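You operate a simulated robot arm through the tools that you are given. There is no shell and no other tool.

The job below is to be done with a simulated robot arm. You get a single attempt, and the scene is never put back.

Task
Clean and oil the grimy patch on the wooden handle.
Fine: clamp it first; wipe with the light grey cloth, oil with the yellow one; put both back and free the clamp. A coat counts when it lies all over at full strength: go over it till it gets no stronger. What is to be rubbed or washed off counts as gone when no trace of it is left.

Only the result counts: the job must be done as asked and must still hold three seconds after the hand-in. Knocking over, shifting, dropping, spilling or breaking anything else fails it. Flat cloth is picked up by pressing the open fingertips on it (5 to 10 N) and closing them slowly along it; thin cloth reads only 2 to 8 mm in the jaws.

Robot
A 7-joint arm with a four-finger gripper, fixed in place. Base frame: the origin is at the foot of the arm, x ahead of it, y to its left, z up. Lengths are in mm, angles in rad, forces in N, time in s.
Its first joint turns from -1.204 to 3.002 rad. Payload 3.67 kg.
The tool frame sits at the grasp point between the pads (the TCP): z along the fingers, y along the line on which they close. The tips reach 28 mm beyond it. Largest opening 112 mm; the body of the gripper starts 73 mm behind the TCP.
Orientation is that of the tool frame in the base frame, as a unit quaternion [x, y, z, w]. With the fingers straight down and closing along the base's y, the tool's x points along the base's -x, its y along +y and its z along -z.

Tools
- The arm moves only by the tool play_rows. Its argument "series" is a list that holds one entry, the list of rows, each a list of 6 numbers: the shift along the base's x, y, z in mm, then the turn, a rotation vector about the base's x, y, z in rad. In form: [[[tx, ty, tz, ax, ay, az], ...]]. A call has 1 to 20 rows; each row shifts and turns the commanded pose from where the row before left it. "hand" is the finger opening in mm, from 0 to 112, set as the call begins (left out, the last holds). A row lasts 0.2 s, in which the tool goes at most 50 mm and 0.15 rad; a call with a longer step from one row to the next is refused whole, and so is a gripper value outside its range. A pose out of reach is approached as far as the arm can. The call stops where the force on the tool passes 50 N (or 10 N more than at its start, if that is more) or the arm is blocked; 0.2 s more then pass. The fingers move at their own pace and stop on an object; they squeeze with about 39 N. The grip force told is the motor's: it shows also when the fingers shut on nothing. Time passes only in rows, and 0.2 s behind the last, so rows that do not move let the fingers close. The reply holds the time, the measured pose of the TCP, the force on the tool along the base axes, the opening and the grip force, in the units named above and with some noise, with the torque about the TCP (base axes, N m) and any sound that the robot's microphone picked up.
- Cameras (640 x 400 px; columns grow to the right, rows downward): "scene" is fixed at [399.8, -647.8, 1515.7]; the picture's right is [0.92, -0.40, 0.00], its down [-0.29, -0.67, -0.68] and it looks along [0.27, 0.63, -0.73] (base axes); focal length 326 px, centre (320, 200). "wrist" rides on the gripper at [60, -18, -104] in the tool frame; the picture's right is [0.29, 0.96, 0.00], its down [-0.80, 0.24, -0.55] and it looks along [-0.53, 0.16, 0.83] (tool axes); focal length 234 px, centre (320, 200). There is no depth. A picture from a camera that has moved, and an enlarged one, comes with that camera's place and axes in the base frame and with its lens.
- get_image(camera): a new picture of that camera. No time passes.
- slide_trunk(by): slides the trunk up (or, below 0, down) by that many mm; the arm rides with it, the base frame stays. It gives what a move gives, with no picture.
- enlarge(camera, box): a new picture of the part [left, top, right, bottom] of that camera's present view, enlarged. No time passes.
- job_done(): hands the job in; it is judged then, once.

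Places have to be worked out from the pictures, the camera data and where the tool is seen. Open the gripper and draw the arm clear of the work before you hand the job in, unless the task says otherwise.

The tools are called after "Request:" as name(argument=value, ...) on one line, values as JSON. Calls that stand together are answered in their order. play_rows: Moves the arm, as the interface text tells. Its arguments: {"type":"object","properties":{"series":{"type":"array","items":{"type":"array","items":{"type":"array","items":{"type":"number"}}}},"hand":{"type":"number"}},"required":["series"]} The other tools are called the same way: slide_trunk (by) slides the trunk up or down; get_image (camera) takes a picture; enlarge (camera, box) takes an enlarged picture of a part of a camera's view; job_done () hands the job in.

At the start:

```text
clock: 0.0
eef_pos: [538.2, 6.9, 1124.4]
ee_rot: [0.0, 1.0, 0.0, 0.0]
force: [0.2, 0.4, -0.2]
wrist_torque: [-0.02, 0.02, -0.02]
opening: 112.0
grasp_force: 0.1
trunk travel left (down, up): [-550.0, 290.0]
```

scene: 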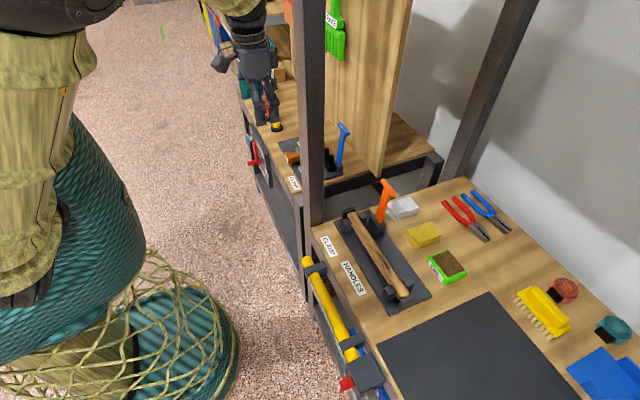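
wrist: 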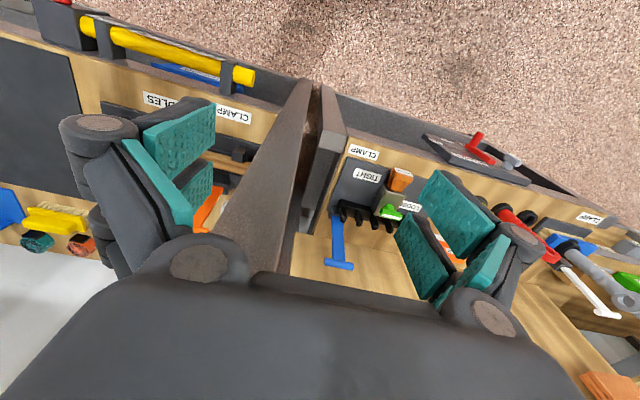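

I'll start by looking closely at the bench with the handle, the clamp and the cloths.

Request:
enlarge(camera="scene", box=[300, 160, 540, 310])

Request:
enlarge(camera="scene", box=[310, 170, 430, 245])

Request:
enlarge(camera="scene", box=[320, 230, 480, 330])

Request:
enlarge(camera="scene", box=[200, 0, 440, 200])

```text
2.67 times, centred on (420, 235) of scene
camera zoom: at [399.8, -647.8, 1515.7], right [0.92, -0.4, 0.0], down [-0.29, -0.67, -0.68], along [0.27, 0.63, -0.73], focal length 868 px, centre (53, 107)
```

zoom: 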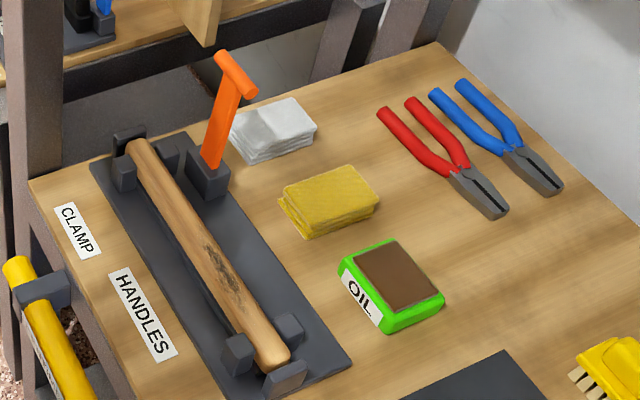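

```text
5.33 times, centred on (370, 208) of scene
camera zoom: at [399.8, -647.8, 1515.7], right [0.92, -0.4, 0.0], down [-0.29, -0.67, -0.68], along [0.27, 0.63, -0.73], focal length 1736 px, centre (53, 160)
```

zoom: 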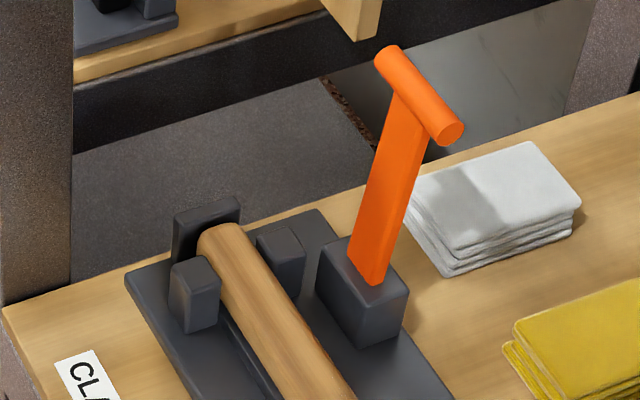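

```text
4.00 times, centred on (400, 280) of scene
camera zoom: at [399.8, -647.8, 1515.7], right [0.92, -0.4, 0.0], down [-0.29, -0.67, -0.68], along [0.27, 0.63, -0.73], focal length 1302 px, centre (0, -120)
```

zoom: 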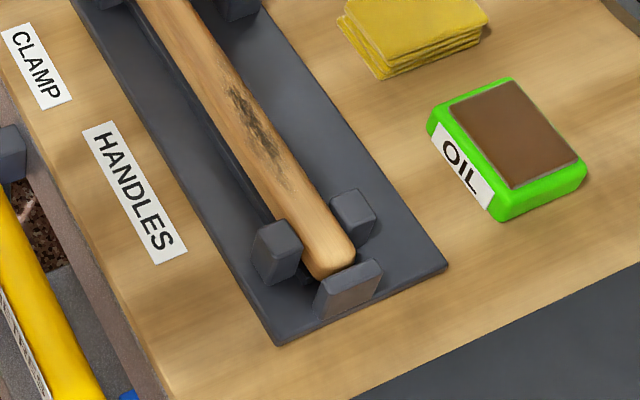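

```text
2.00 times, centred on (320, 100) of scene
camera zoom: at [399.8, -647.8, 1515.7], right [0.92, -0.4, 0.0], down [-0.29, -0.67, -0.68], along [0.27, 0.63, -0.73], focal length 651 px, centre (320, 400)
```

zoom: 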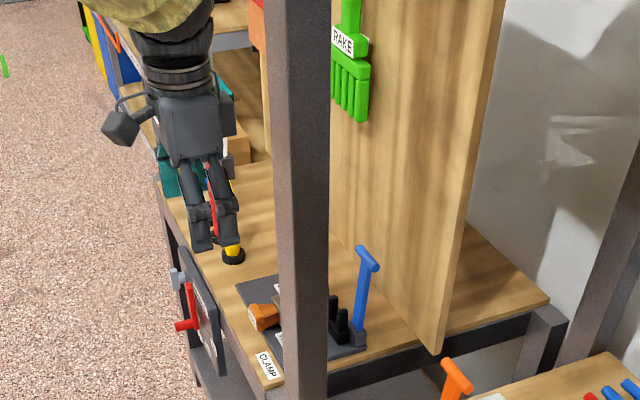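

The orange-levered clamp sits on the right-hand bench at roughly (760,-210,~780), behind a post at about (630,-70). The arm first has to back away from the post and swing right, to get a clear wrist view.

Request:
play_rows(series=[[[-40, 0, 0, 0, 0, 0], [-40, 0, 0, 0, 0, 0], [-10, -40, 0, 0, 0, 0], [0, -45, 0, 0, 0, 0], [0, -45, 0, 0, 0, 0], [0, -45, 0, 0, 0, 0], [0, -45, 0, 0, 0, 0], [0, -20, 0, 0, 0, 0]]], hand=112)

Request:
get_image(camera="wrist")

Request:
get_image(camera="scene")

```text
clock: 1.8
eef_pos: [448.9, -232.1, 1122.7]
ee_rot: [0.0, 1.0, -0.001, 0.0]
force: [1.1, 0.2, -0.1]
wrist_torque: [-0.01, 0.01, 0.0]
opening: 112.0
grasp_force: 0.0
trunk travel left (down, up): [-550.0, 290.0]
```

```text
taken
camera wrist: at [389.0, -249.3, 1227.5], right [-0.29, 0.96, 0.0], down [0.8, 0.24, 0.55], along [0.53, 0.16, -0.83], focal length 234 px, centre (320, 200)
```

wrist: 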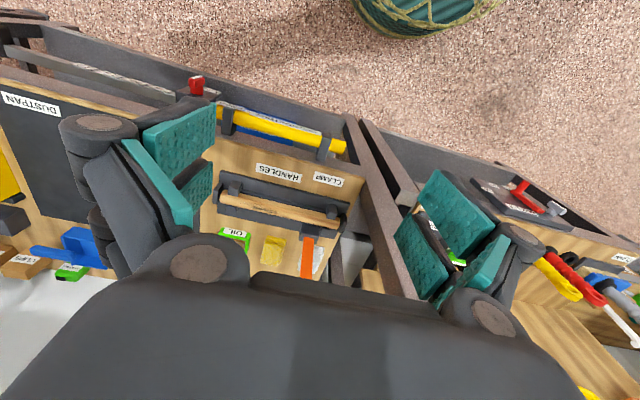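

```text
taken
```

scene: 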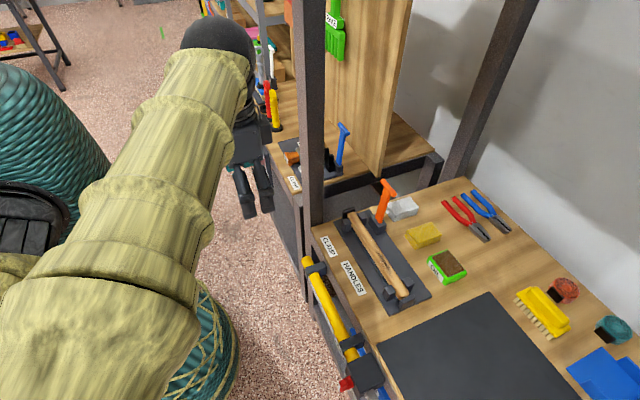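

The clamp's lever states may be labelled (I saw TIGHT / LOOSE tags on the neighbouring clamp). I'll enlarge both clamps.

Request:
enlarge(camera="wrist", box=[200, 140, 360, 290])

Request:
enlarge(camera="scene", box=[270, 110, 370, 200])

Request:
enlarge(camera="wrist", box=[390, 190, 470, 280])

```text
2.67 times, centred on (280, 215) of wrist
camera zoom: at [389.0, -249.3, 1227.5], right [-0.29, 0.96, 0.0], down [0.8, 0.24, 0.55], along [0.53, 0.16, -0.83], focal length 624 px, centre (427, 160)
```

zoom: 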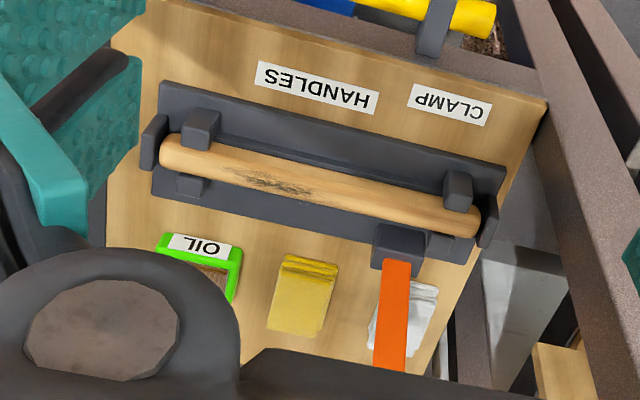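

```text
4.44 times, centred on (320, 155) of scene
camera zoom: at [399.8, -647.8, 1515.7], right [0.92, -0.4, 0.0], down [-0.29, -0.67, -0.68], along [0.27, 0.63, -0.73], focal length 1447 px, centre (320, 400)
```

zoom: 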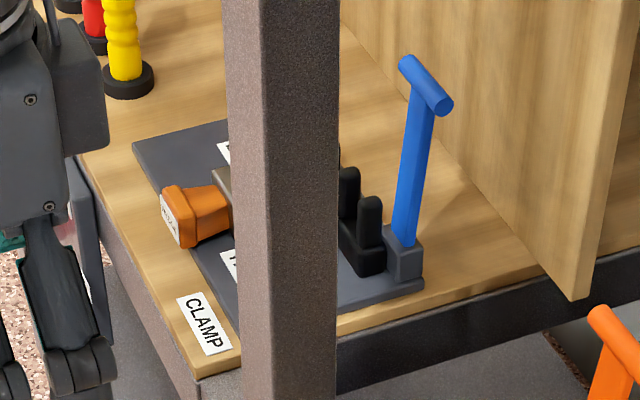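

```text
4.44 times, centred on (430, 235) of wrist
camera zoom: at [389.0, -249.3, 1227.5], right [-0.29, 0.96, 0.0], down [0.8, 0.24, 0.55], along [0.53, 0.16, -0.83], focal length 1041 px, centre (-169, 44)
```

zoom: 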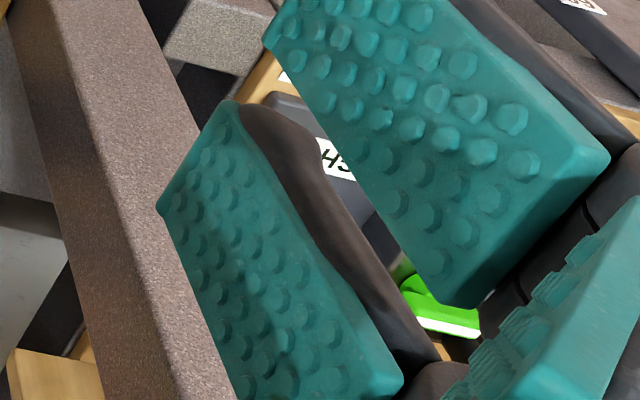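

Triangulating labels from both cameras puts the bench top at z≈731, the handle along y at x≈730 (y from -385 to -100, top ≈785), and the upright lever near (800,-155) with its T-bar at z≈915. I'll move nearer for a better view, staying well above everything.

Request:
play_rows(series=[[[30, -20, 0, 0, 0, 0], [40, -10, 0, 0, 0, 0], [40, 0, 0, 0, 0, 0], [40, 0, -20, 0, 0, 0], [30, 0, -40, 0, 0, 0], [0, 0, -40, 0, 0, 0]]])

Request:
get_image(camera="wrist")

Request:
get_image(camera="scene")

```text
clock: 3.2
eef_pos: [628.8, -264.1, 1024.2]
ee_rot: [0.0, 1.0, 0.0, -0.001]
force: [-0.3, 0.0, 0.0]
wrist_torque: [-0.02, 0.02, 0.03]
opening: 111.9
grasp_force: 0.1
trunk travel left (down, up): [-550.0, 290.0]
```

```text
taken
camera wrist: at [568.7, -281.1, 1128.0], right [-0.29, 0.96, 0.0], down [0.8, 0.24, 0.55], along [0.53, 0.16, -0.83], focal length 234 px, centre (320, 200)
```

wrist: 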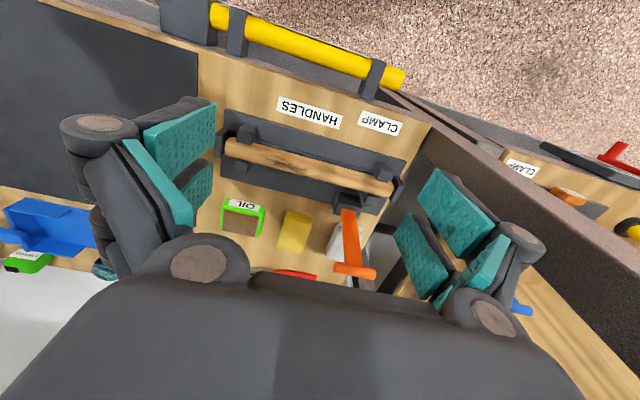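

```text
taken
```

scene: 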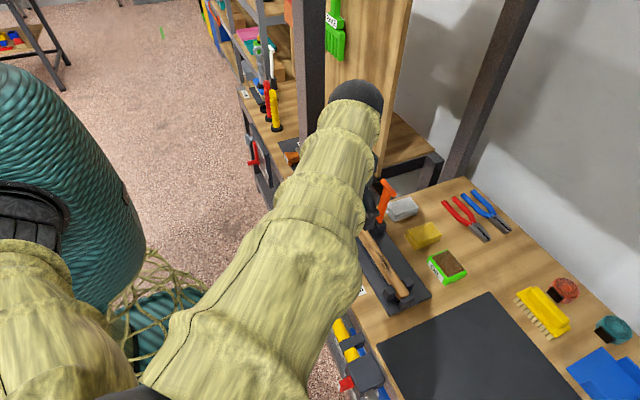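

Good view. I'll enlarge the clamp, the lever and the cloths in it.

Request:
enlarge(camera="wrist", box=[200, 80, 440, 230])

Request:
enlarge(camera="wrist", box=[270, 180, 410, 290])

Request:
enlarge(camera="wrist", box=[200, 180, 360, 290])

```text
2.67 times, centred on (320, 155) of wrist
camera zoom: at [568.7, -281.1, 1128.0], right [-0.29, 0.96, 0.0], down [0.8, 0.24, 0.55], along [0.53, 0.16, -0.83], focal length 624 px, centre (320, 320)
```

zoom: 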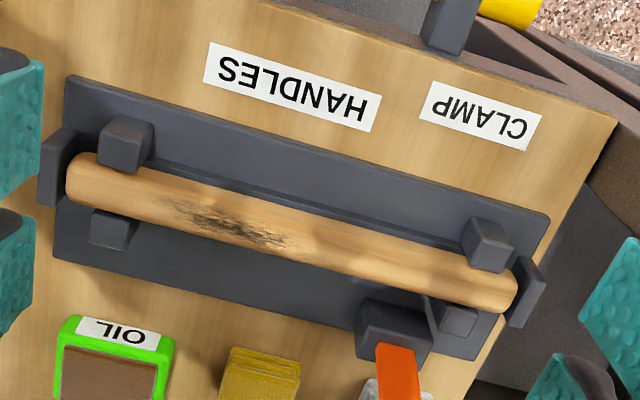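

```text
3.64 times, centred on (340, 235) of wrist
camera zoom: at [568.7, -281.1, 1128.0], right [-0.29, 0.96, 0.0], down [0.8, 0.24, 0.55], along [0.53, 0.16, -0.83], focal length 852 px, centre (247, 73)
```

zoom: 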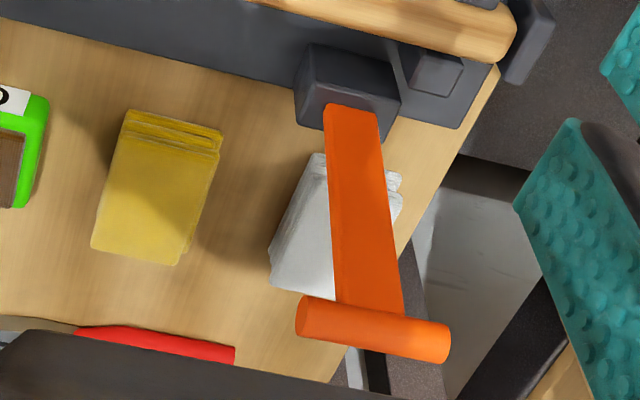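

```text
3.64 times, centred on (280, 235) of wrist
camera zoom: at [568.7, -281.1, 1128.0], right [-0.29, 0.96, 0.0], down [0.8, 0.24, 0.55], along [0.53, 0.16, -0.83], focal length 852 px, centre (466, 73)
```

zoom: 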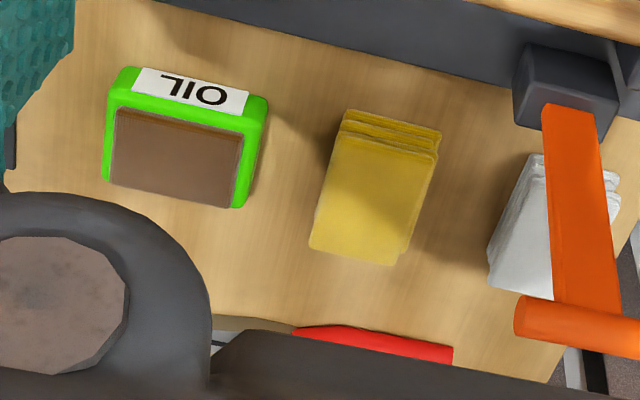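

The lever is upright: pivot ≈(804,-156,768), T-bar along y centred ≈(806,-160,912), about 59 long. I'll grip the T-bar by its ends (fingers closing along y), so it can turn in the pads. I move above it first and check.

Request:
play_rows(series=[[[40, 0, 0, 0, 0, 0], [40, 14, 0, 0, 0, 0], [30, 30, 0, 0, 0, 0], [30, 30, 0, 0, 0, 0], [37, 30, -10, 0, 0, 0]]])

Request:
get_image(camera="wrist")

Request:
get_image(camera="scene")

```text
clock: 4.4
eef_pos: [807.7, -160.3, 1016.5]
ee_rot: [0.0, 1.0, 0.001, 0.0]
force: [0.2, 0.4, 0.0]
wrist_torque: [-0.06, 0.02, 0.01]
opening: 112.0
grasp_force: 0.1
trunk travel left (down, up): [-550.0, 290.0]
```

```text
taken
camera wrist: at [748.1, -176.7, 1119.9], right [-0.29, 0.96, 0.0], down [0.8, 0.24, 0.55], along [0.53, 0.16, -0.83], focal length 234 px, centre (320, 200)
```

wrist: 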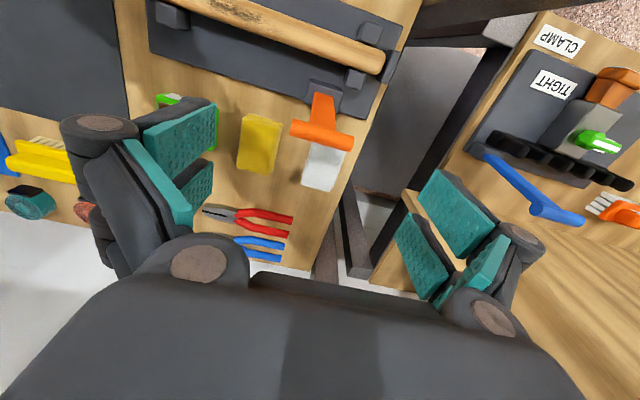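

```text
taken
```

scene: 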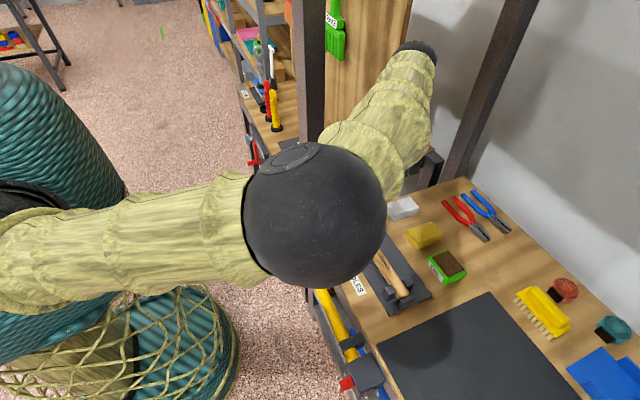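

T-bar centre appears at about (811,-156) from this view. I'll lower so the pads are beside its ends, then check the picture before closing.

Request:
play_rows(series=[[[2, 4, -30, 0, 0, 0], [0, 0, -30, 0, 0, 0], [0, 0, -20, 0, 0, 0], [0, 0, -20, 0, 0, 0]]])

Request:
get_image(camera="wrist")

```text
clock: 5.4
eef_pos: [807.4, -156.3, 911.6]
ee_rot: [0.001, 1.0, 0.001, 0.001]
force: [-0.3, -0.8, 0.6]
wrist_torque: [-0.02, 0.02, -0.03]
opening: 111.9
grasp_force: 0.1
trunk travel left (down, up): [-550.0, 290.0]
```

```text
taken
camera wrist: at [748.6, -173.1, 1017.2], right [-0.29, 0.96, 0.0], down [0.8, 0.24, 0.55], along [0.53, 0.16, -0.83], focal length 234 px, centre (320, 200)
```

wrist: 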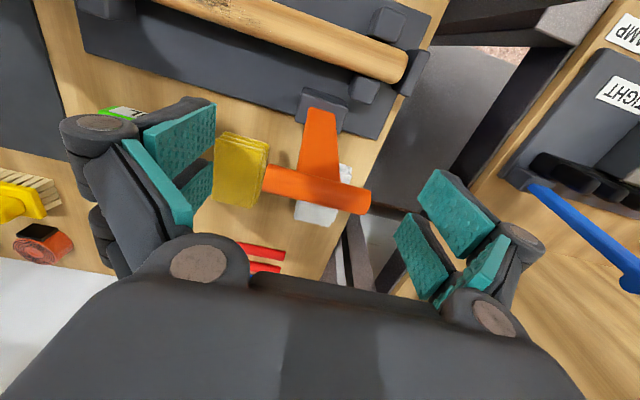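

The bar is centred between the pads (seen at (317,189), TCP at (320,190)). Closing on its ends.

Request:
play_rows(series=[[[0, 0, 0, 0, 0, 0], [0, 0, 0, 0, 0, 0], [0, 0, 0, 0, 0, 0]]], hand=40)

Request:
get_image(camera="wrist")

```text
clock: 6.2
eef_pos: [806.6, -154.4, 913.2]
ee_rot: [-0.001, 1.0, -0.001, -0.001]
force: [0.8, 1.4, 4.2]
wrist_torque: [0.27, -0.16, -0.01]
opening: 74.3
grasp_force: 44.9
trunk travel left (down, up): [-550.0, 290.0]
```

```text
taken
camera wrist: at [748.4, -172.3, 1018.1], right [-0.29, 0.96, 0.0], down [0.8, 0.24, 0.55], along [0.53, 0.16, -0.83], focal length 234 px, centre (320, 200)
```

wrist: 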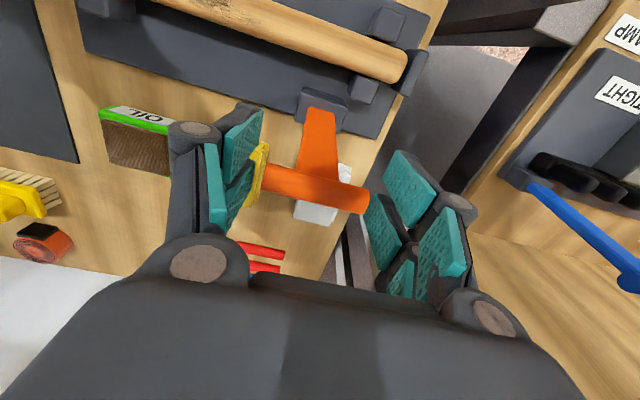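

Gripped (45 N). I'll try a small pull toward -x along the expected arc and watch the force.

Request:
play_rows(series=[[[-4, 0, 0, 0, 0, 0], [-4, 0, 0, 0, 0, 0], [-4, 0, 0, 0, 0, 0]]])

Request:
get_image(camera="wrist")

```text
clock: 7.0
eef_pos: [796.7, -154.3, 913.3]
ee_rot: [0.0, 1.0, 0.0, 0.0]
force: [10.7, -1.5, 8.0]
wrist_torque: [0.1, -1.3, 0.21]
opening: 74.5
grasp_force: 45.3
trunk travel left (down, up): [-550.0, 290.0]
```

```text
taken
camera wrist: at [737.0, -172.3, 1017.8], right [-0.29, 0.96, 0.0], down [0.8, 0.24, 0.55], along [0.53, 0.16, -0.83], focal length 234 px, centre (320, 200)
```

wrist: 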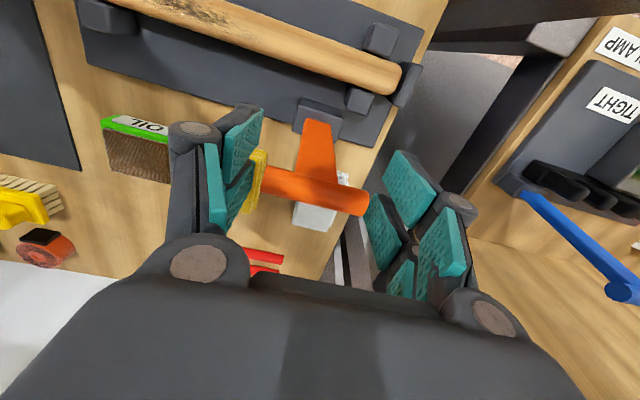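

The lever follows with light resistance (~10 N). I'll continue along the arc in that direction.

Request:
play_rows(series=[[[-7, 0, -1, 0, 0, 0], [-7, 0, -1, 0, 0, 0], [-7, 0, -2, 0, 0, 0], [-7, 0, -2, 0, 0, 0]]])

Request:
get_image(camera="wrist")

```text
clock: 8.0
eef_pos: [766.9, -156.1, 908.2]
ee_rot: [0.0, 1.0, 0.001, 0.0]
force: [5.8, -1.1, 12.9]
wrist_torque: [0.16, -1.15, -0.05]
opening: 74.2
grasp_force: 44.6
trunk travel left (down, up): [-550.0, 290.0]
```

```text
taken
camera wrist: at [707.9, -172.3, 1012.1], right [-0.29, 0.96, 0.0], down [0.8, 0.24, 0.55], along [0.53, 0.16, -0.83], focal length 234 px, centre (320, 200)
```

wrist: 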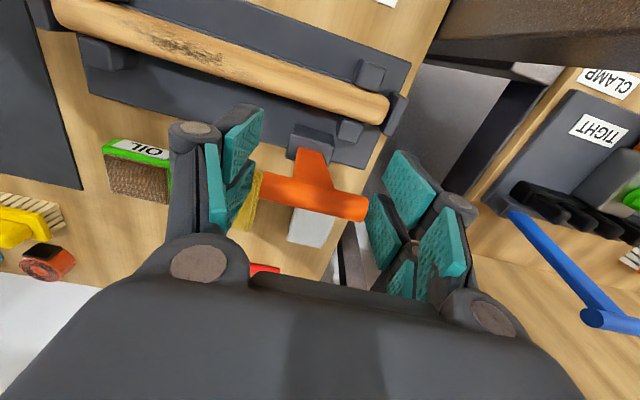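

Still moving smoothly; continuing down the arc.

Request:
play_rows(series=[[[-8.3, 0, -2.5, 0, 0, 0], [-8.3, 0, -3, 0, 0, 0], [-7.7, 0, -3.2, 0, 0, 0], [-7.7, 0, -3.4, 0, 0, 0], [-7.4, 0, -4, 0, 0, 0], [-7.4, 0, -4, 0, 0, 0]]])

Request:
get_image(camera="wrist")

```text
clock: 9.4
eef_pos: [720.6, -155.6, 888.2]
ee_rot: [0.0, 1.0, 0.001, -0.001]
force: [13.4, 3.4, -1.8]
wrist_torque: [0.16, -1.26, 0.07]
opening: 74.3
grasp_force: 45.3
trunk travel left (down, up): [-550.0, 290.0]
```

```text
taken
camera wrist: at [662.1, -172.3, 991.3], right [-0.29, 0.96, 0.0], down [0.8, 0.24, 0.55], along [0.53, 0.16, -0.83], focal length 234 px, centre (320, 200)
```

wrist: 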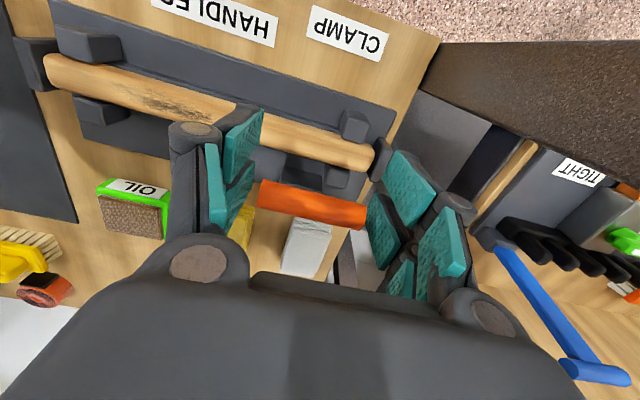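

Continuing from about 32° to about 56°, with steeper descent.

Request:
play_rows(series=[[[-6, 0, -4.5, 0, 0, 0], [-6, 0, -5, 0, 0, 0], [-6, 0, -5.3, 0, 0, 0], [-5.5, 0, -5.5, 0, 0, 0], [-5.4, 0, -5.8, 0, 0, 0], [-5.2, 0, -6, 0, 0, 0]]])

Request:
get_image(camera="wrist")

```text
clock: 10.8
eef_pos: [687.2, -155.1, 855.7]
ee_rot: [0.001, 1.0, 0.001, 0.0]
force: [5.0, -20.8, 8.0]
wrist_torque: [-0.24, -1.34, -0.44]
opening: 73.9
grasp_force: 45.1
trunk travel left (down, up): [-550.0, 290.0]
```

```text
taken
camera wrist: at [627.7, -172.1, 960.4], right [-0.29, 0.96, 0.0], down [0.8, 0.24, 0.55], along [0.53, 0.16, -0.83], focal length 234 px, centre (320, 200)
```

wrist: 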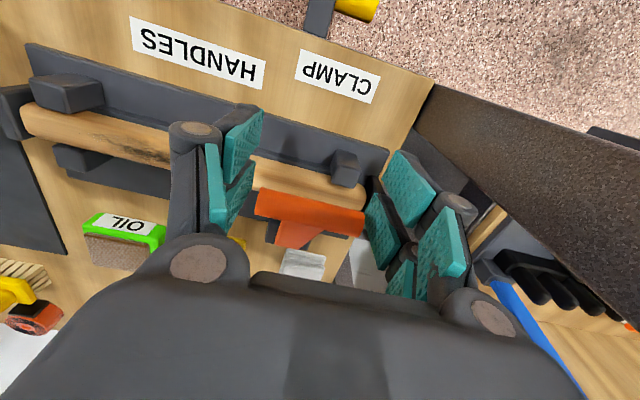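

A side force of -21 N in y appeared; I need to see whether something touches the post.

Request:
get_image(camera="scene")

Request:
play_rows(series=[[[0, -2, 0, 0, 0, 0], [0, 0, 0, 0, 0, 0]]])

```text
taken
```

scene: 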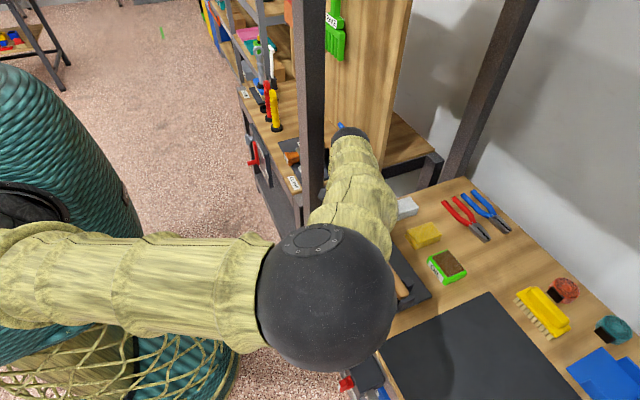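

```text
clock: 11.4
eef_pos: [685.9, -154.3, 855.0]
ee_rot: [0.0, 1.0, 0.001, 0.0]
force: [3.5, -6.4, 3.3]
wrist_torque: [0.21, -0.66, -0.49]
opening: 73.9
grasp_force: 45.2
trunk travel left (down, up): [-550.0, 290.0]
```

That eased to -6 N, so it is just grip misalignment: geometry says the gripper is about 30 mm clear of the post. Continuing the arc slowly.

Request:
play_rows(series=[[[-4.2, 0, -6, 0, 0, 0], [-4.2, 0, -6.1, 0, 0, 0], [-4, 0, -6.9, 0, 0, 0], [-3.9, 0, -6.9, 0, 0, 0]]])

Request:
get_image(camera="wrist")

```text
clock: 12.4
eef_pos: [670.7, -154.7, 832.5]
ee_rot: [0.0, 1.0, 0.001, 0.0]
force: [9.2, 1.0, 5.2]
wrist_torque: [0.19, -1.29, 0.16]
opening: 73.8
grasp_force: 45.4
trunk travel left (down, up): [-550.0, 290.0]
```

```text
taken
camera wrist: at [611.1, -172.3, 935.5], right [-0.29, 0.96, 0.0], down [0.8, 0.24, 0.55], along [0.53, 0.16, -0.83], focal length 234 px, centre (320, 200)
```

wrist: 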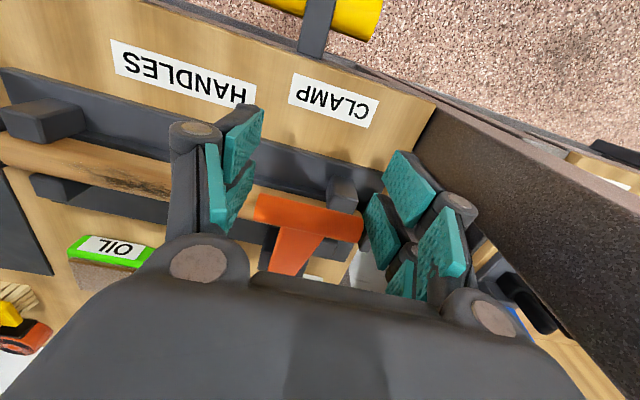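

About 62° now, forces small. Continuing until it seats.

Request:
play_rows(series=[[[-3.3, 0, -6.5, 0, 0, 0], [-3.2, 0, -7, 0, 0, 0], [-2.5, 0, -7.5, 0, 0, 0], [-2.4, 0, -7.6, 0, 0, 0]]])

Request:
get_image(camera="wrist")

```text
clock: 13.4
eef_pos: [659.0, -156.0, 802.8]
ee_rot: [0.0, 1.0, 0.0, 0.0]
force: [6.4, 7.8, 6.5]
wrist_torque: [-0.16, -1.2, 0.04]
opening: 73.9
grasp_force: 45.4
trunk travel left (down, up): [-550.0, 290.0]
```

```text
taken
camera wrist: at [599.8, -172.2, 906.6], right [-0.29, 0.96, 0.0], down [0.8, 0.24, 0.55], along [0.53, 0.16, -0.83], focal length 234 px, centre (320, 200)
```

wrist: 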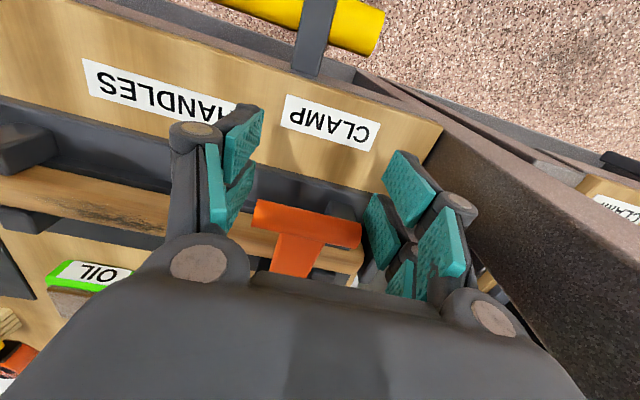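

About 74°. Continuing in small steps, watching for the stop.

Request:
play_rows(series=[[[-1.5, 0, -5, 0, 0, 0], [-1.2, 0, -5, 0, 0, 0], [-1, 0, -5, 0, 0, 0]]])

Request:
get_image(camera="wrist")

```text
clock: 14.2
eef_pos: [647.4, -155.2, 785.2]
ee_rot: [-0.002, 1.0, -0.001, -0.005]
force: [-12.6, 5.2, -1.6]
wrist_torque: [-0.41, -1.03, 0.01]
opening: 61.9
grasp_force: 17.7
trunk travel left (down, up): [-550.0, 290.0]
```

```text
taken
camera wrist: at [590.0, -172.8, 889.4], right [-0.29, 0.96, 0.0], down [0.8, 0.24, 0.55], along [0.52, 0.16, -0.84], focal length 234 px, centre (320, 200)
```

wrist: 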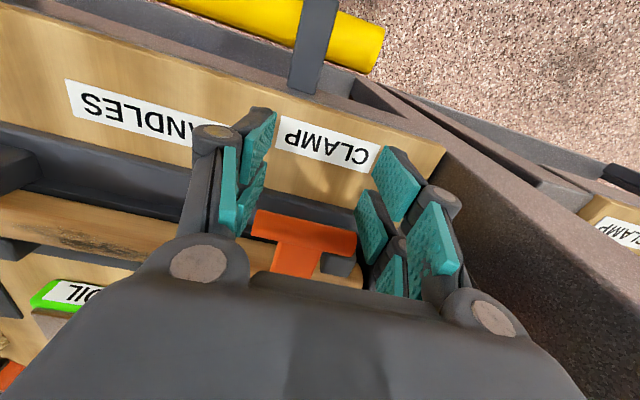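

The pads slipped off the bar ends as it reached a stop (lever ≈80° down). I'll open modestly, lift and look at the lever.

Request:
play_rows(series=[[[0, 0, 0, 0, 0, 0], [0, 0, 10, 0, 0, 0], [0, 0, 30, 0, 0, 0], [0, -20, 30, 0, 0, 0], [0, -30, 30, 0, 0, 0]]], hand=90)

Request:
get_image(camera="wrist")

```text
clock: 15.4
eef_pos: [655.8, -208.2, 887.7]
ee_rot: [0.0, 1.0, 0.002, 0.0]
force: [-0.5, -0.6, -0.9]
wrist_torque: [0.04, 0.03, 0.0]
opening: 90.1
grasp_force: 0.1
trunk travel left (down, up): [-550.0, 290.0]
```

```text
taken
camera wrist: at [596.7, -225.4, 991.8], right [-0.29, 0.96, 0.0], down [0.8, 0.24, 0.55], along [0.53, 0.16, -0.83], focal length 234 px, centre (320, 200)
```

wrist: 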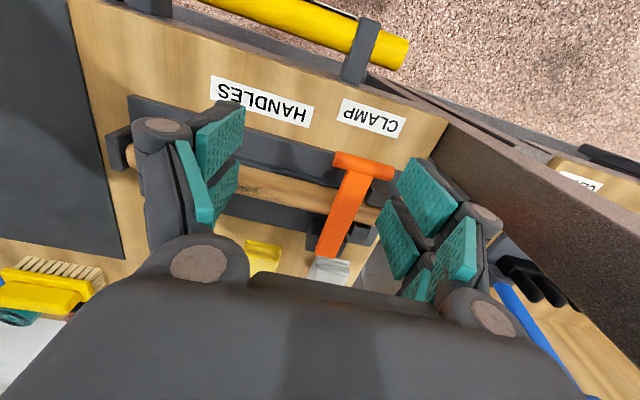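

Request:
enlarge(camera="wrist", box=[200, 90, 440, 290])

Request:
enlarge(camera="scene", box=[300, 160, 480, 310])

```text
2.00 times, centred on (320, 190) of wrist
camera zoom: at [596.7, -225.4, 991.8], right [-0.29, 0.96, 0.0], down [0.8, 0.24, 0.55], along [0.53, 0.16, -0.83], focal length 468 px, centre (320, 220)
```

zoom: 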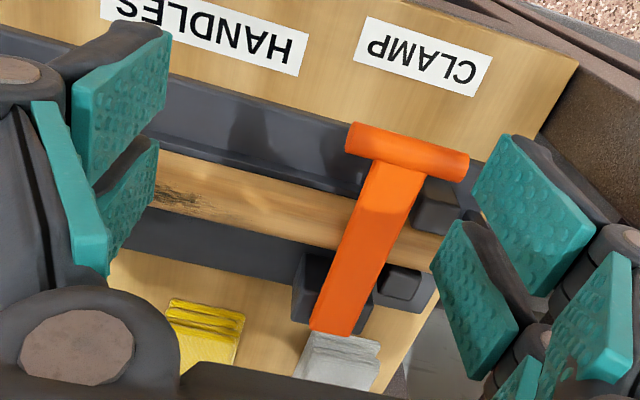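

```text
2.67 times, centred on (390, 235) of scene
camera zoom: at [399.8, -647.8, 1515.7], right [0.92, -0.4, 0.0], down [-0.29, -0.67, -0.68], along [0.27, 0.63, -0.73], focal length 868 px, centre (133, 107)
```

zoom: 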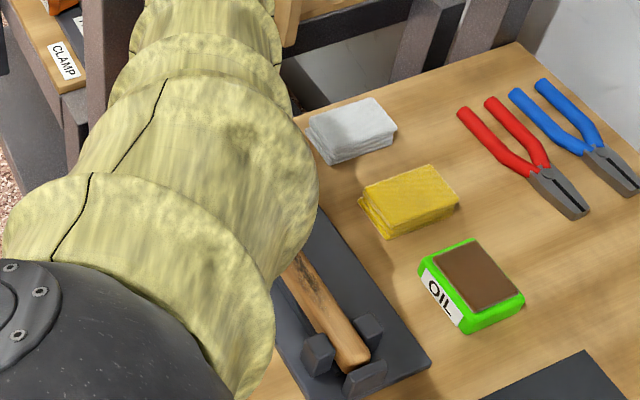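

The lever now lies over the handle. I'll move the arm off to the right-front to view it from both cameras and verify it's fully seated.

Request:
play_rows(series=[[[-40, -20, 20, 0, 0, 0], [-40, -20, 20, 0, 0, 0], [-40, -20, 20, 0, 0, 0], [-40, 0, 20, 0, 0, 0], [-20, 40, 20, 0, 0, 0]]], hand=112)

Request:
enlarge(camera="scene", box=[300, 160, 480, 310])

Request:
get_image(camera="wrist")

```text
clock: 16.6
eef_pos: [475.6, -229.4, 986.4]
ee_rot: [0.002, 1.0, -0.001, 0.0]
force: [0.5, 1.0, 0.7]
wrist_torque: [-0.01, 0.03, -0.01]
opening: 112.1
grasp_force: 0.0
trunk travel left (down, up): [-550.0, 290.0]
```

```text
2.67 times, centred on (390, 235) of scene
camera zoom: at [399.8, -647.8, 1515.7], right [0.92, -0.4, 0.0], down [-0.29, -0.67, -0.68], along [0.27, 0.63, -0.73], focal length 868 px, centre (133, 107)
```

zoom: 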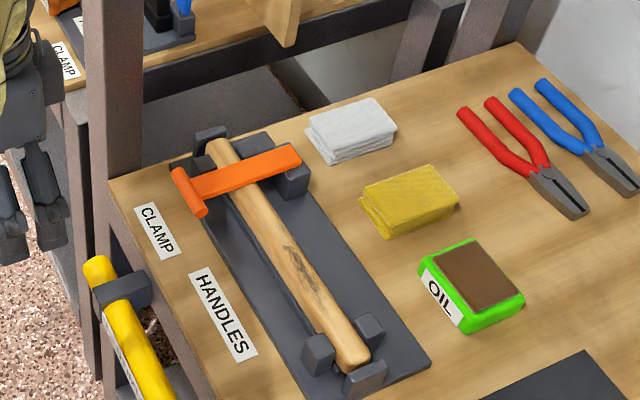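

```text
taken
camera wrist: at [417.4, -246.2, 1090.0], right [-0.29, 0.96, 0.0], down [0.8, 0.24, 0.55], along [0.53, 0.16, -0.83], focal length 234 px, centre (320, 200)
```

wrist: 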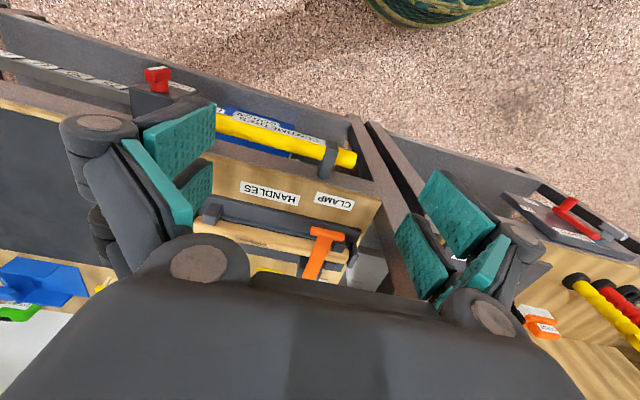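

Two-view estimate: T-bar now at (675,-158,790), lever ≈86° from upright (pivot z≈781, R≈131, explaining the slip). I'll press down gently on the T-bar with closed fingers to be sure it is fully home.

Request:
play_rows(series=[[[45, 10, -15, 0, 0, 0], [45, 15, -15, 0, 0, 0], [45, 15, -20, 0, 0, 0], [45, 15, -25, 0, 0, 0], [18, 16, -25, 0, 0, 0], [0, 0, -16, 0, 0, 0]]], hand=0)

Request:
get_image(camera="wrist")

```text
refused: row 3 steps farther than a row can; nothing moved
```

```text
taken
camera wrist: at [417.4, -246.2, 1090.0], right [-0.29, 0.96, 0.0], down [0.8, 0.24, 0.55], along [0.53, 0.16, -0.83], focal length 234 px, centre (320, 200)
```

wrist: 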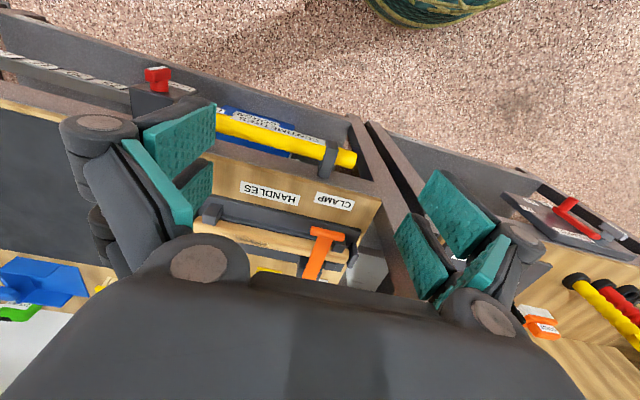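

The step was too long; the same path in shorter steps.

Request:
play_rows(series=[[[40, 10, -12, 0, 0, 0], [40, 10, -15, 0, 0, 0], [40, 12, -15, 0, 0, 0], [40, 15, -15, 0, 0, 0], [20, 14, -30, 0, 0, 0], [18, 10, -29, 0, 0, 0]]], hand=0)

Request:
get_image(camera="wrist")

```text
clock: 18.0
eef_pos: [675.0, -156.4, 869.2]
ee_rot: [0.0, 1.0, 0.0, 0.001]
force: [-0.6, 0.0, 0.9]
wrist_torque: [-0.02, 0.03, 0.0]
opening: 0.0
grasp_force: 35.3
trunk travel left (down, up): [-550.0, 290.0]
```

```text
taken
camera wrist: at [614.5, -172.5, 973.5], right [-0.29, 0.96, 0.0], down [0.8, 0.24, 0.55], along [0.53, 0.16, -0.83], focal length 234 px, centre (320, 200)
```

wrist: 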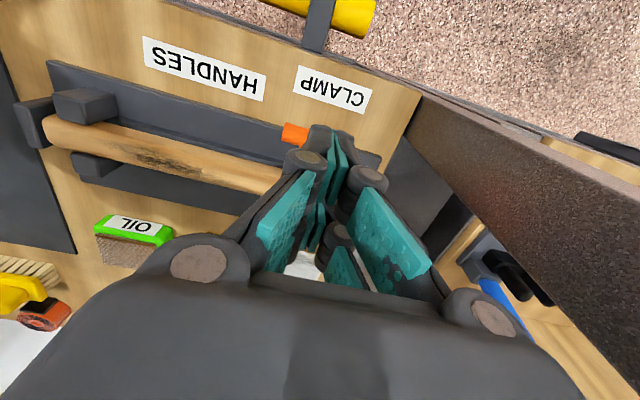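

Fingertips are above the T-bar. Descending in small steps until contact.

Request:
play_rows(series=[[[0, 0, -15, 0, 0, 0], [0, 0, -15, 0, 0, 0], [0, 0, -6, 0, 0, 0], [0, 0, -4, 0, 0, 0]]])

```text
clock: 19.0
eef_pos: [673.3, -156.5, 830.6]
ee_rot: [0.0, 1.0, 0.0, 0.0]
force: [0.6, 0.0, 0.1]
wrist_torque: [0.01, 0.03, 0.01]
opening: 0.0
grasp_force: 35.6
trunk travel left (down, up): [-550.0, 290.0]
```

No contact yet; continuing gently.

Request:
play_rows(series=[[[0, 0, -3, 0, 0, 0], [0, 0, -3, 0, 0, 0], [0, 0, -3, 0, 0, 0], [0, 0, -3, 0, 0, 0]]])

```text
clock: 20.0
eef_pos: [671.0, -154.1, 818.7]
ee_rot: [0.001, 1.0, 0.0, 0.0]
force: [0.4, -1.0, 0.2]
wrist_torque: [0.0, -0.02, 0.0]
opening: 0.0
grasp_force: 36.1
trunk travel left (down, up): [-550.0, 290.0]
```

Request:
get_image(camera="wrist")

Request:
enlarge(camera="wrist", box=[240, 90, 400, 210])

```text
taken
camera wrist: at [612.0, -171.5, 923.0], right [-0.29, 0.96, 0.0], down [0.8, 0.24, 0.55], along [0.53, 0.16, -0.83], focal length 234 px, centre (320, 200)
```

wrist: 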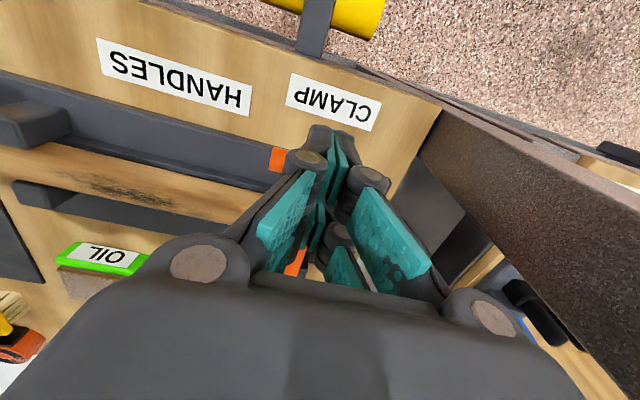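

```text
3.33 times, centred on (320, 150) of wrist
camera zoom: at [612.0, -171.5, 923.0], right [-0.29, 0.96, 0.0], down [0.8, 0.24, 0.55], along [0.53, 0.16, -0.83], focal length 781 px, centre (320, 367)
```

zoom: 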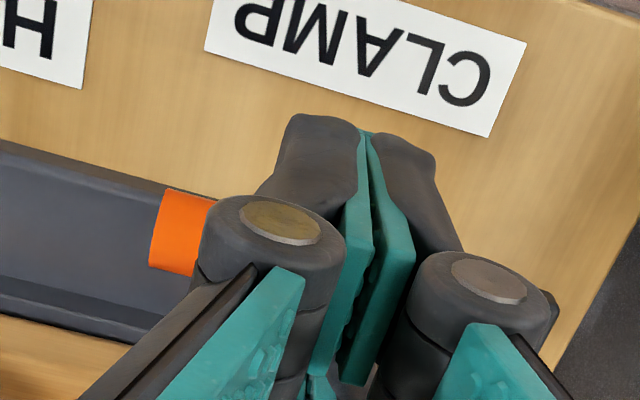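

T-bar's top should be just below the tips. Continuing 2 mm steps.

Request:
play_rows(series=[[[2, 0, -2, 0, 0, 0], [2, 0, -2, 0, 0, 0], [2, 0, -2, 0, 0, 0]]])

```text
clock: 20.8
eef_pos: [676.7, -154.9, 813.1]
ee_rot: [0.0, 1.0, 0.0, 0.0]
force: [0.5, 0.2, -0.2]
wrist_torque: [0.01, 0.0, 0.0]
opening: 0.0
grasp_force: 35.3
trunk travel left (down, up): [-550.0, 290.0]
```

Request:
play_rows(series=[[[0, 0, -2, 0, 0, 0], [0, 0, -2, 0, 0, 0], [0, 0, -2, 0, 0, 0]]])

Request:
get_image(camera="wrist")

```text
clock: 21.6
eef_pos: [680.3, -155.8, 808.2]
ee_rot: [-0.001, 1.0, 0.0, 0.002]
force: [20.3, 0.5, 10.0]
wrist_torque: [-0.02, -0.56, 0.0]
opening: 5.9
grasp_force: 35.5
trunk travel left (down, up): [-550.0, 290.0]
```

```text
taken
camera wrist: at [620.6, -172.3, 912.3], right [-0.29, 0.96, 0.0], down [0.8, 0.24, 0.56], along [0.53, 0.16, -0.83], focal length 234 px, centre (320, 200)
```

wrist: 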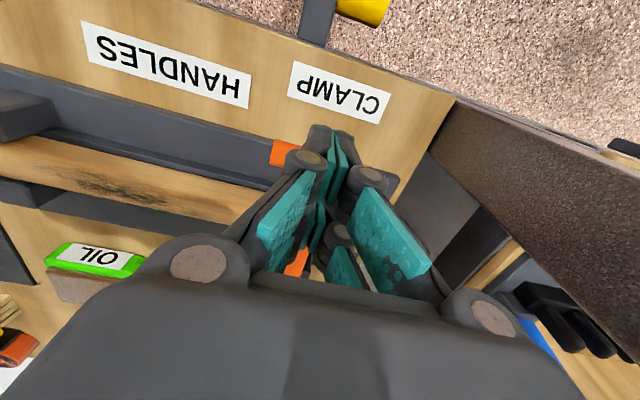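

Contact slid off the bar's slope. I'll lift, shift to x≈668 and press squarely.

Request:
play_rows(series=[[[0, 0, 6, 0, 0, 0], [-6, 0, 4, 0, 0, 0], [-6, 0, 0, 0, 0, 0], [0, 0, -4, 0, 0, 0], [0, 0, -2, 0, 0, 0], [0, 0, -2, 0, 0, 0]]])

```text
clock: 22.2
eef_pos: [680.4, -154.9, 816.8]
ee_rot: [0.002, 1.0, 0.002, 0.007]
force: [24.8, 4.4, -2.7]
wrist_torque: [0.59, -0.69, 0.04]
opening: 6.0
grasp_force: 36.2
trunk travel left (down, up): [-550.0, 290.0]
stopped in row 2: the force on the tool passed its limit at 57 N (the readings are from after the stop); the commanded pose is now the measured one
```

Something resists on the -x side with the fingers pried 6 mm open. I'll look closely before moving.

Request:
enlarge(camera="wrist", box=[240, 90, 400, 290])

Request:
get_image(camera="scene")

```text
2.00 times, centred on (320, 190) of wrist
camera zoom: at [620.0, -172.5, 920.4], right [-0.29, 0.96, 0.0], down [0.79, 0.24, 0.57], along [0.54, 0.16, -0.82], focal length 468 px, centre (320, 220)
```

zoom: 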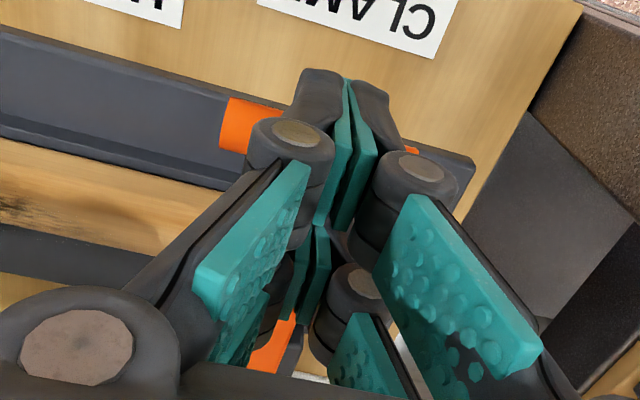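

```text
taken
```

scene: 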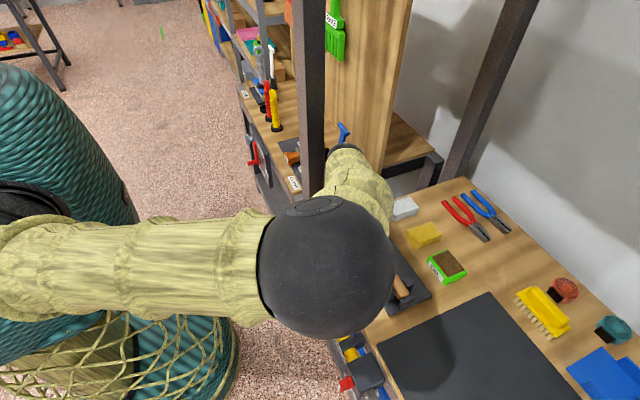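

I'll go straight up first to disengage.

Request:
play_rows(series=[[[0, 0, 3, 0, 0, 0], [0, 0, 5, 0, 0, 0]]])

```text
clock: 22.8
eef_pos: [681.8, -155.3, 823.1]
ee_rot: [0.002, 1.0, 0.002, 0.004]
force: [37.5, 12.5, -7.1]
wrist_torque: [0.56, -0.9, 0.01]
opening: 6.1
grasp_force: 36.0
trunk travel left (down, up): [-550.0, 290.0]
```

Force is building in +x, so the tips seem caught on something; I'll relieve in +x and open the fingers somewhat.

Request:
play_rows(series=[[[4, 0, 0, 0, 0, 0], [0, 0, 0, 0, 0, 0]]], hand=30)

Request:
enlarge(camera="wrist", box=[240, 90, 400, 290])

```text
clock: 23.4
eef_pos: [680.6, -158.9, 821.7]
ee_rot: [0.001, 1.0, 0.003, 0.001]
force: [6.7, 0.5, -3.5]
wrist_torque: [0.16, -0.2, 0.14]
opening: 26.6
grasp_force: 0.0
trunk travel left (down, up): [-550.0, 290.0]
```

```text
2.00 times, centred on (320, 190) of wrist
camera zoom: at [621.1, -175.9, 925.6], right [-0.29, 0.96, 0.0], down [0.8, 0.24, 0.56], along [0.53, 0.16, -0.83], focal length 468 px, centre (320, 220)
```

zoom: 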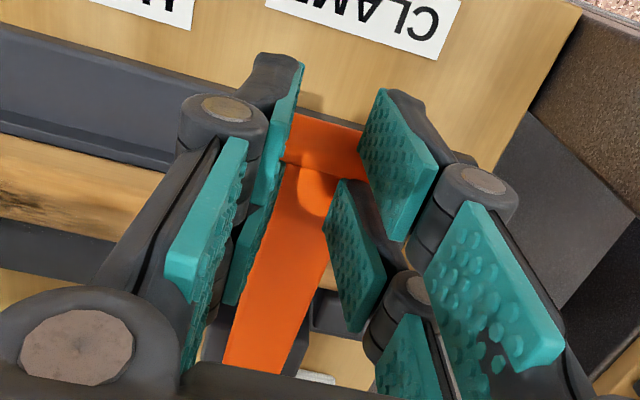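

The blade is now between the fingers. Lifting straight up.

Request:
play_rows(series=[[[0, 0, 6, 0, 0, 0], [0, 0, 10, 0, 0, 0], [0, 0, 15, 0, 0, 0], [0, 0, 20, 0, 0, 0]]])

Request:
get_image(camera="wrist")

```text
clock: 24.4
eef_pos: [679.6, -154.2, 873.9]
ee_rot: [0.001, 1.0, 0.001, 0.005]
force: [-0.1, 0.1, -0.1]
wrist_torque: [0.0, -0.05, 0.0]
opening: 29.8
grasp_force: 0.0
trunk travel left (down, up): [-550.0, 290.0]
```

```text
taken
camera wrist: at [619.5, -171.8, 977.5], right [-0.29, 0.96, 0.0], down [0.79, 0.24, 0.56], along [0.54, 0.16, -0.83], focal length 234 px, centre (320, 200)
```

wrist: 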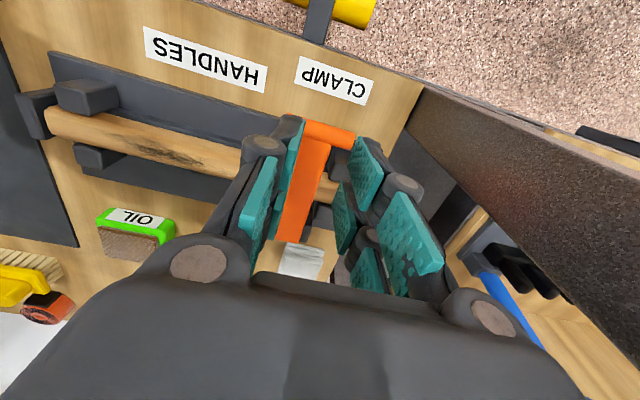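

Clear. I'll press instead on the flat blade at x≈692 (y≈-154) with closed fingers, to confirm it is at its stop.

Request:
play_rows(series=[[[13, 0, 0, 0, 0, 0], [0, 0, -10, 0, 0, 0], [0, 0, -20, 0, 0, 0], [0, 0, -15, 0, 0, 0], [0, 0, -4, 0, 0, 0], [0, 0, -3, 0, 0, 0], [0, 0, -3, 0, 0, 0]]], hand=0)

```text
clock: 26.0
eef_pos: [695.2, -158.3, 820.0]
ee_rot: [0.002, 1.0, 0.002, 0.003]
force: [0.0, -0.7, 0.7]
wrist_torque: [0.0, 0.0, 0.01]
opening: 0.0
grasp_force: 35.9
trunk travel left (down, up): [-550.0, 290.0]
```

Request:
play_rows(series=[[[0, 2, -2, 0, 0, 0], [0, 0, -2, 0, 0, 0], [0, 0, -2, 0, 0, 0], [0, 0, -2, 0, 0, 0]]])

```text
clock: 27.0
eef_pos: [693.6, -153.8, 810.9]
ee_rot: [0.001, 1.0, 0.0, 0.004]
force: [0.3, 0.2, -0.4]
wrist_torque: [-0.01, 0.01, 0.01]
opening: 0.1
grasp_force: 36.2
trunk travel left (down, up): [-550.0, 290.0]
```

Request:
play_rows(series=[[[0, 0, -1.5, 0, 0, 0], [0, 0, -1.5, 0, 0, 0], [0, 0, -1.5, 0, 0, 0], [0, 0, -1.5, 0, 0, 0]]])

Request:
enlarge(camera="wrist", box=[220, 90, 420, 290])

```text
clock: 28.0
eef_pos: [694.4, -152.9, 807.7]
ee_rot: [0.001, 1.0, 0.002, 0.006]
force: [-2.7, -4.7, 28.2]
wrist_torque: [-0.11, 0.48, 0.01]
opening: 6.1
grasp_force: 35.5
trunk travel left (down, up): [-550.0, 290.0]
```

```text
2.00 times, centred on (320, 190) of wrist
camera zoom: at [633.6, -171.0, 912.2], right [-0.29, 0.96, 0.0], down [0.79, 0.24, 0.56], along [0.54, 0.16, -0.83], focal length 468 px, centre (320, 220)
```

zoom: 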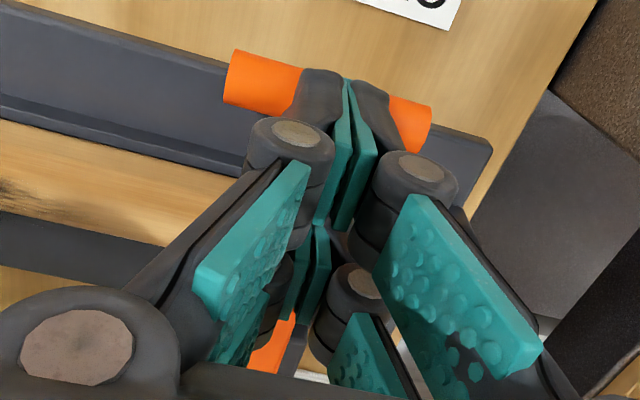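

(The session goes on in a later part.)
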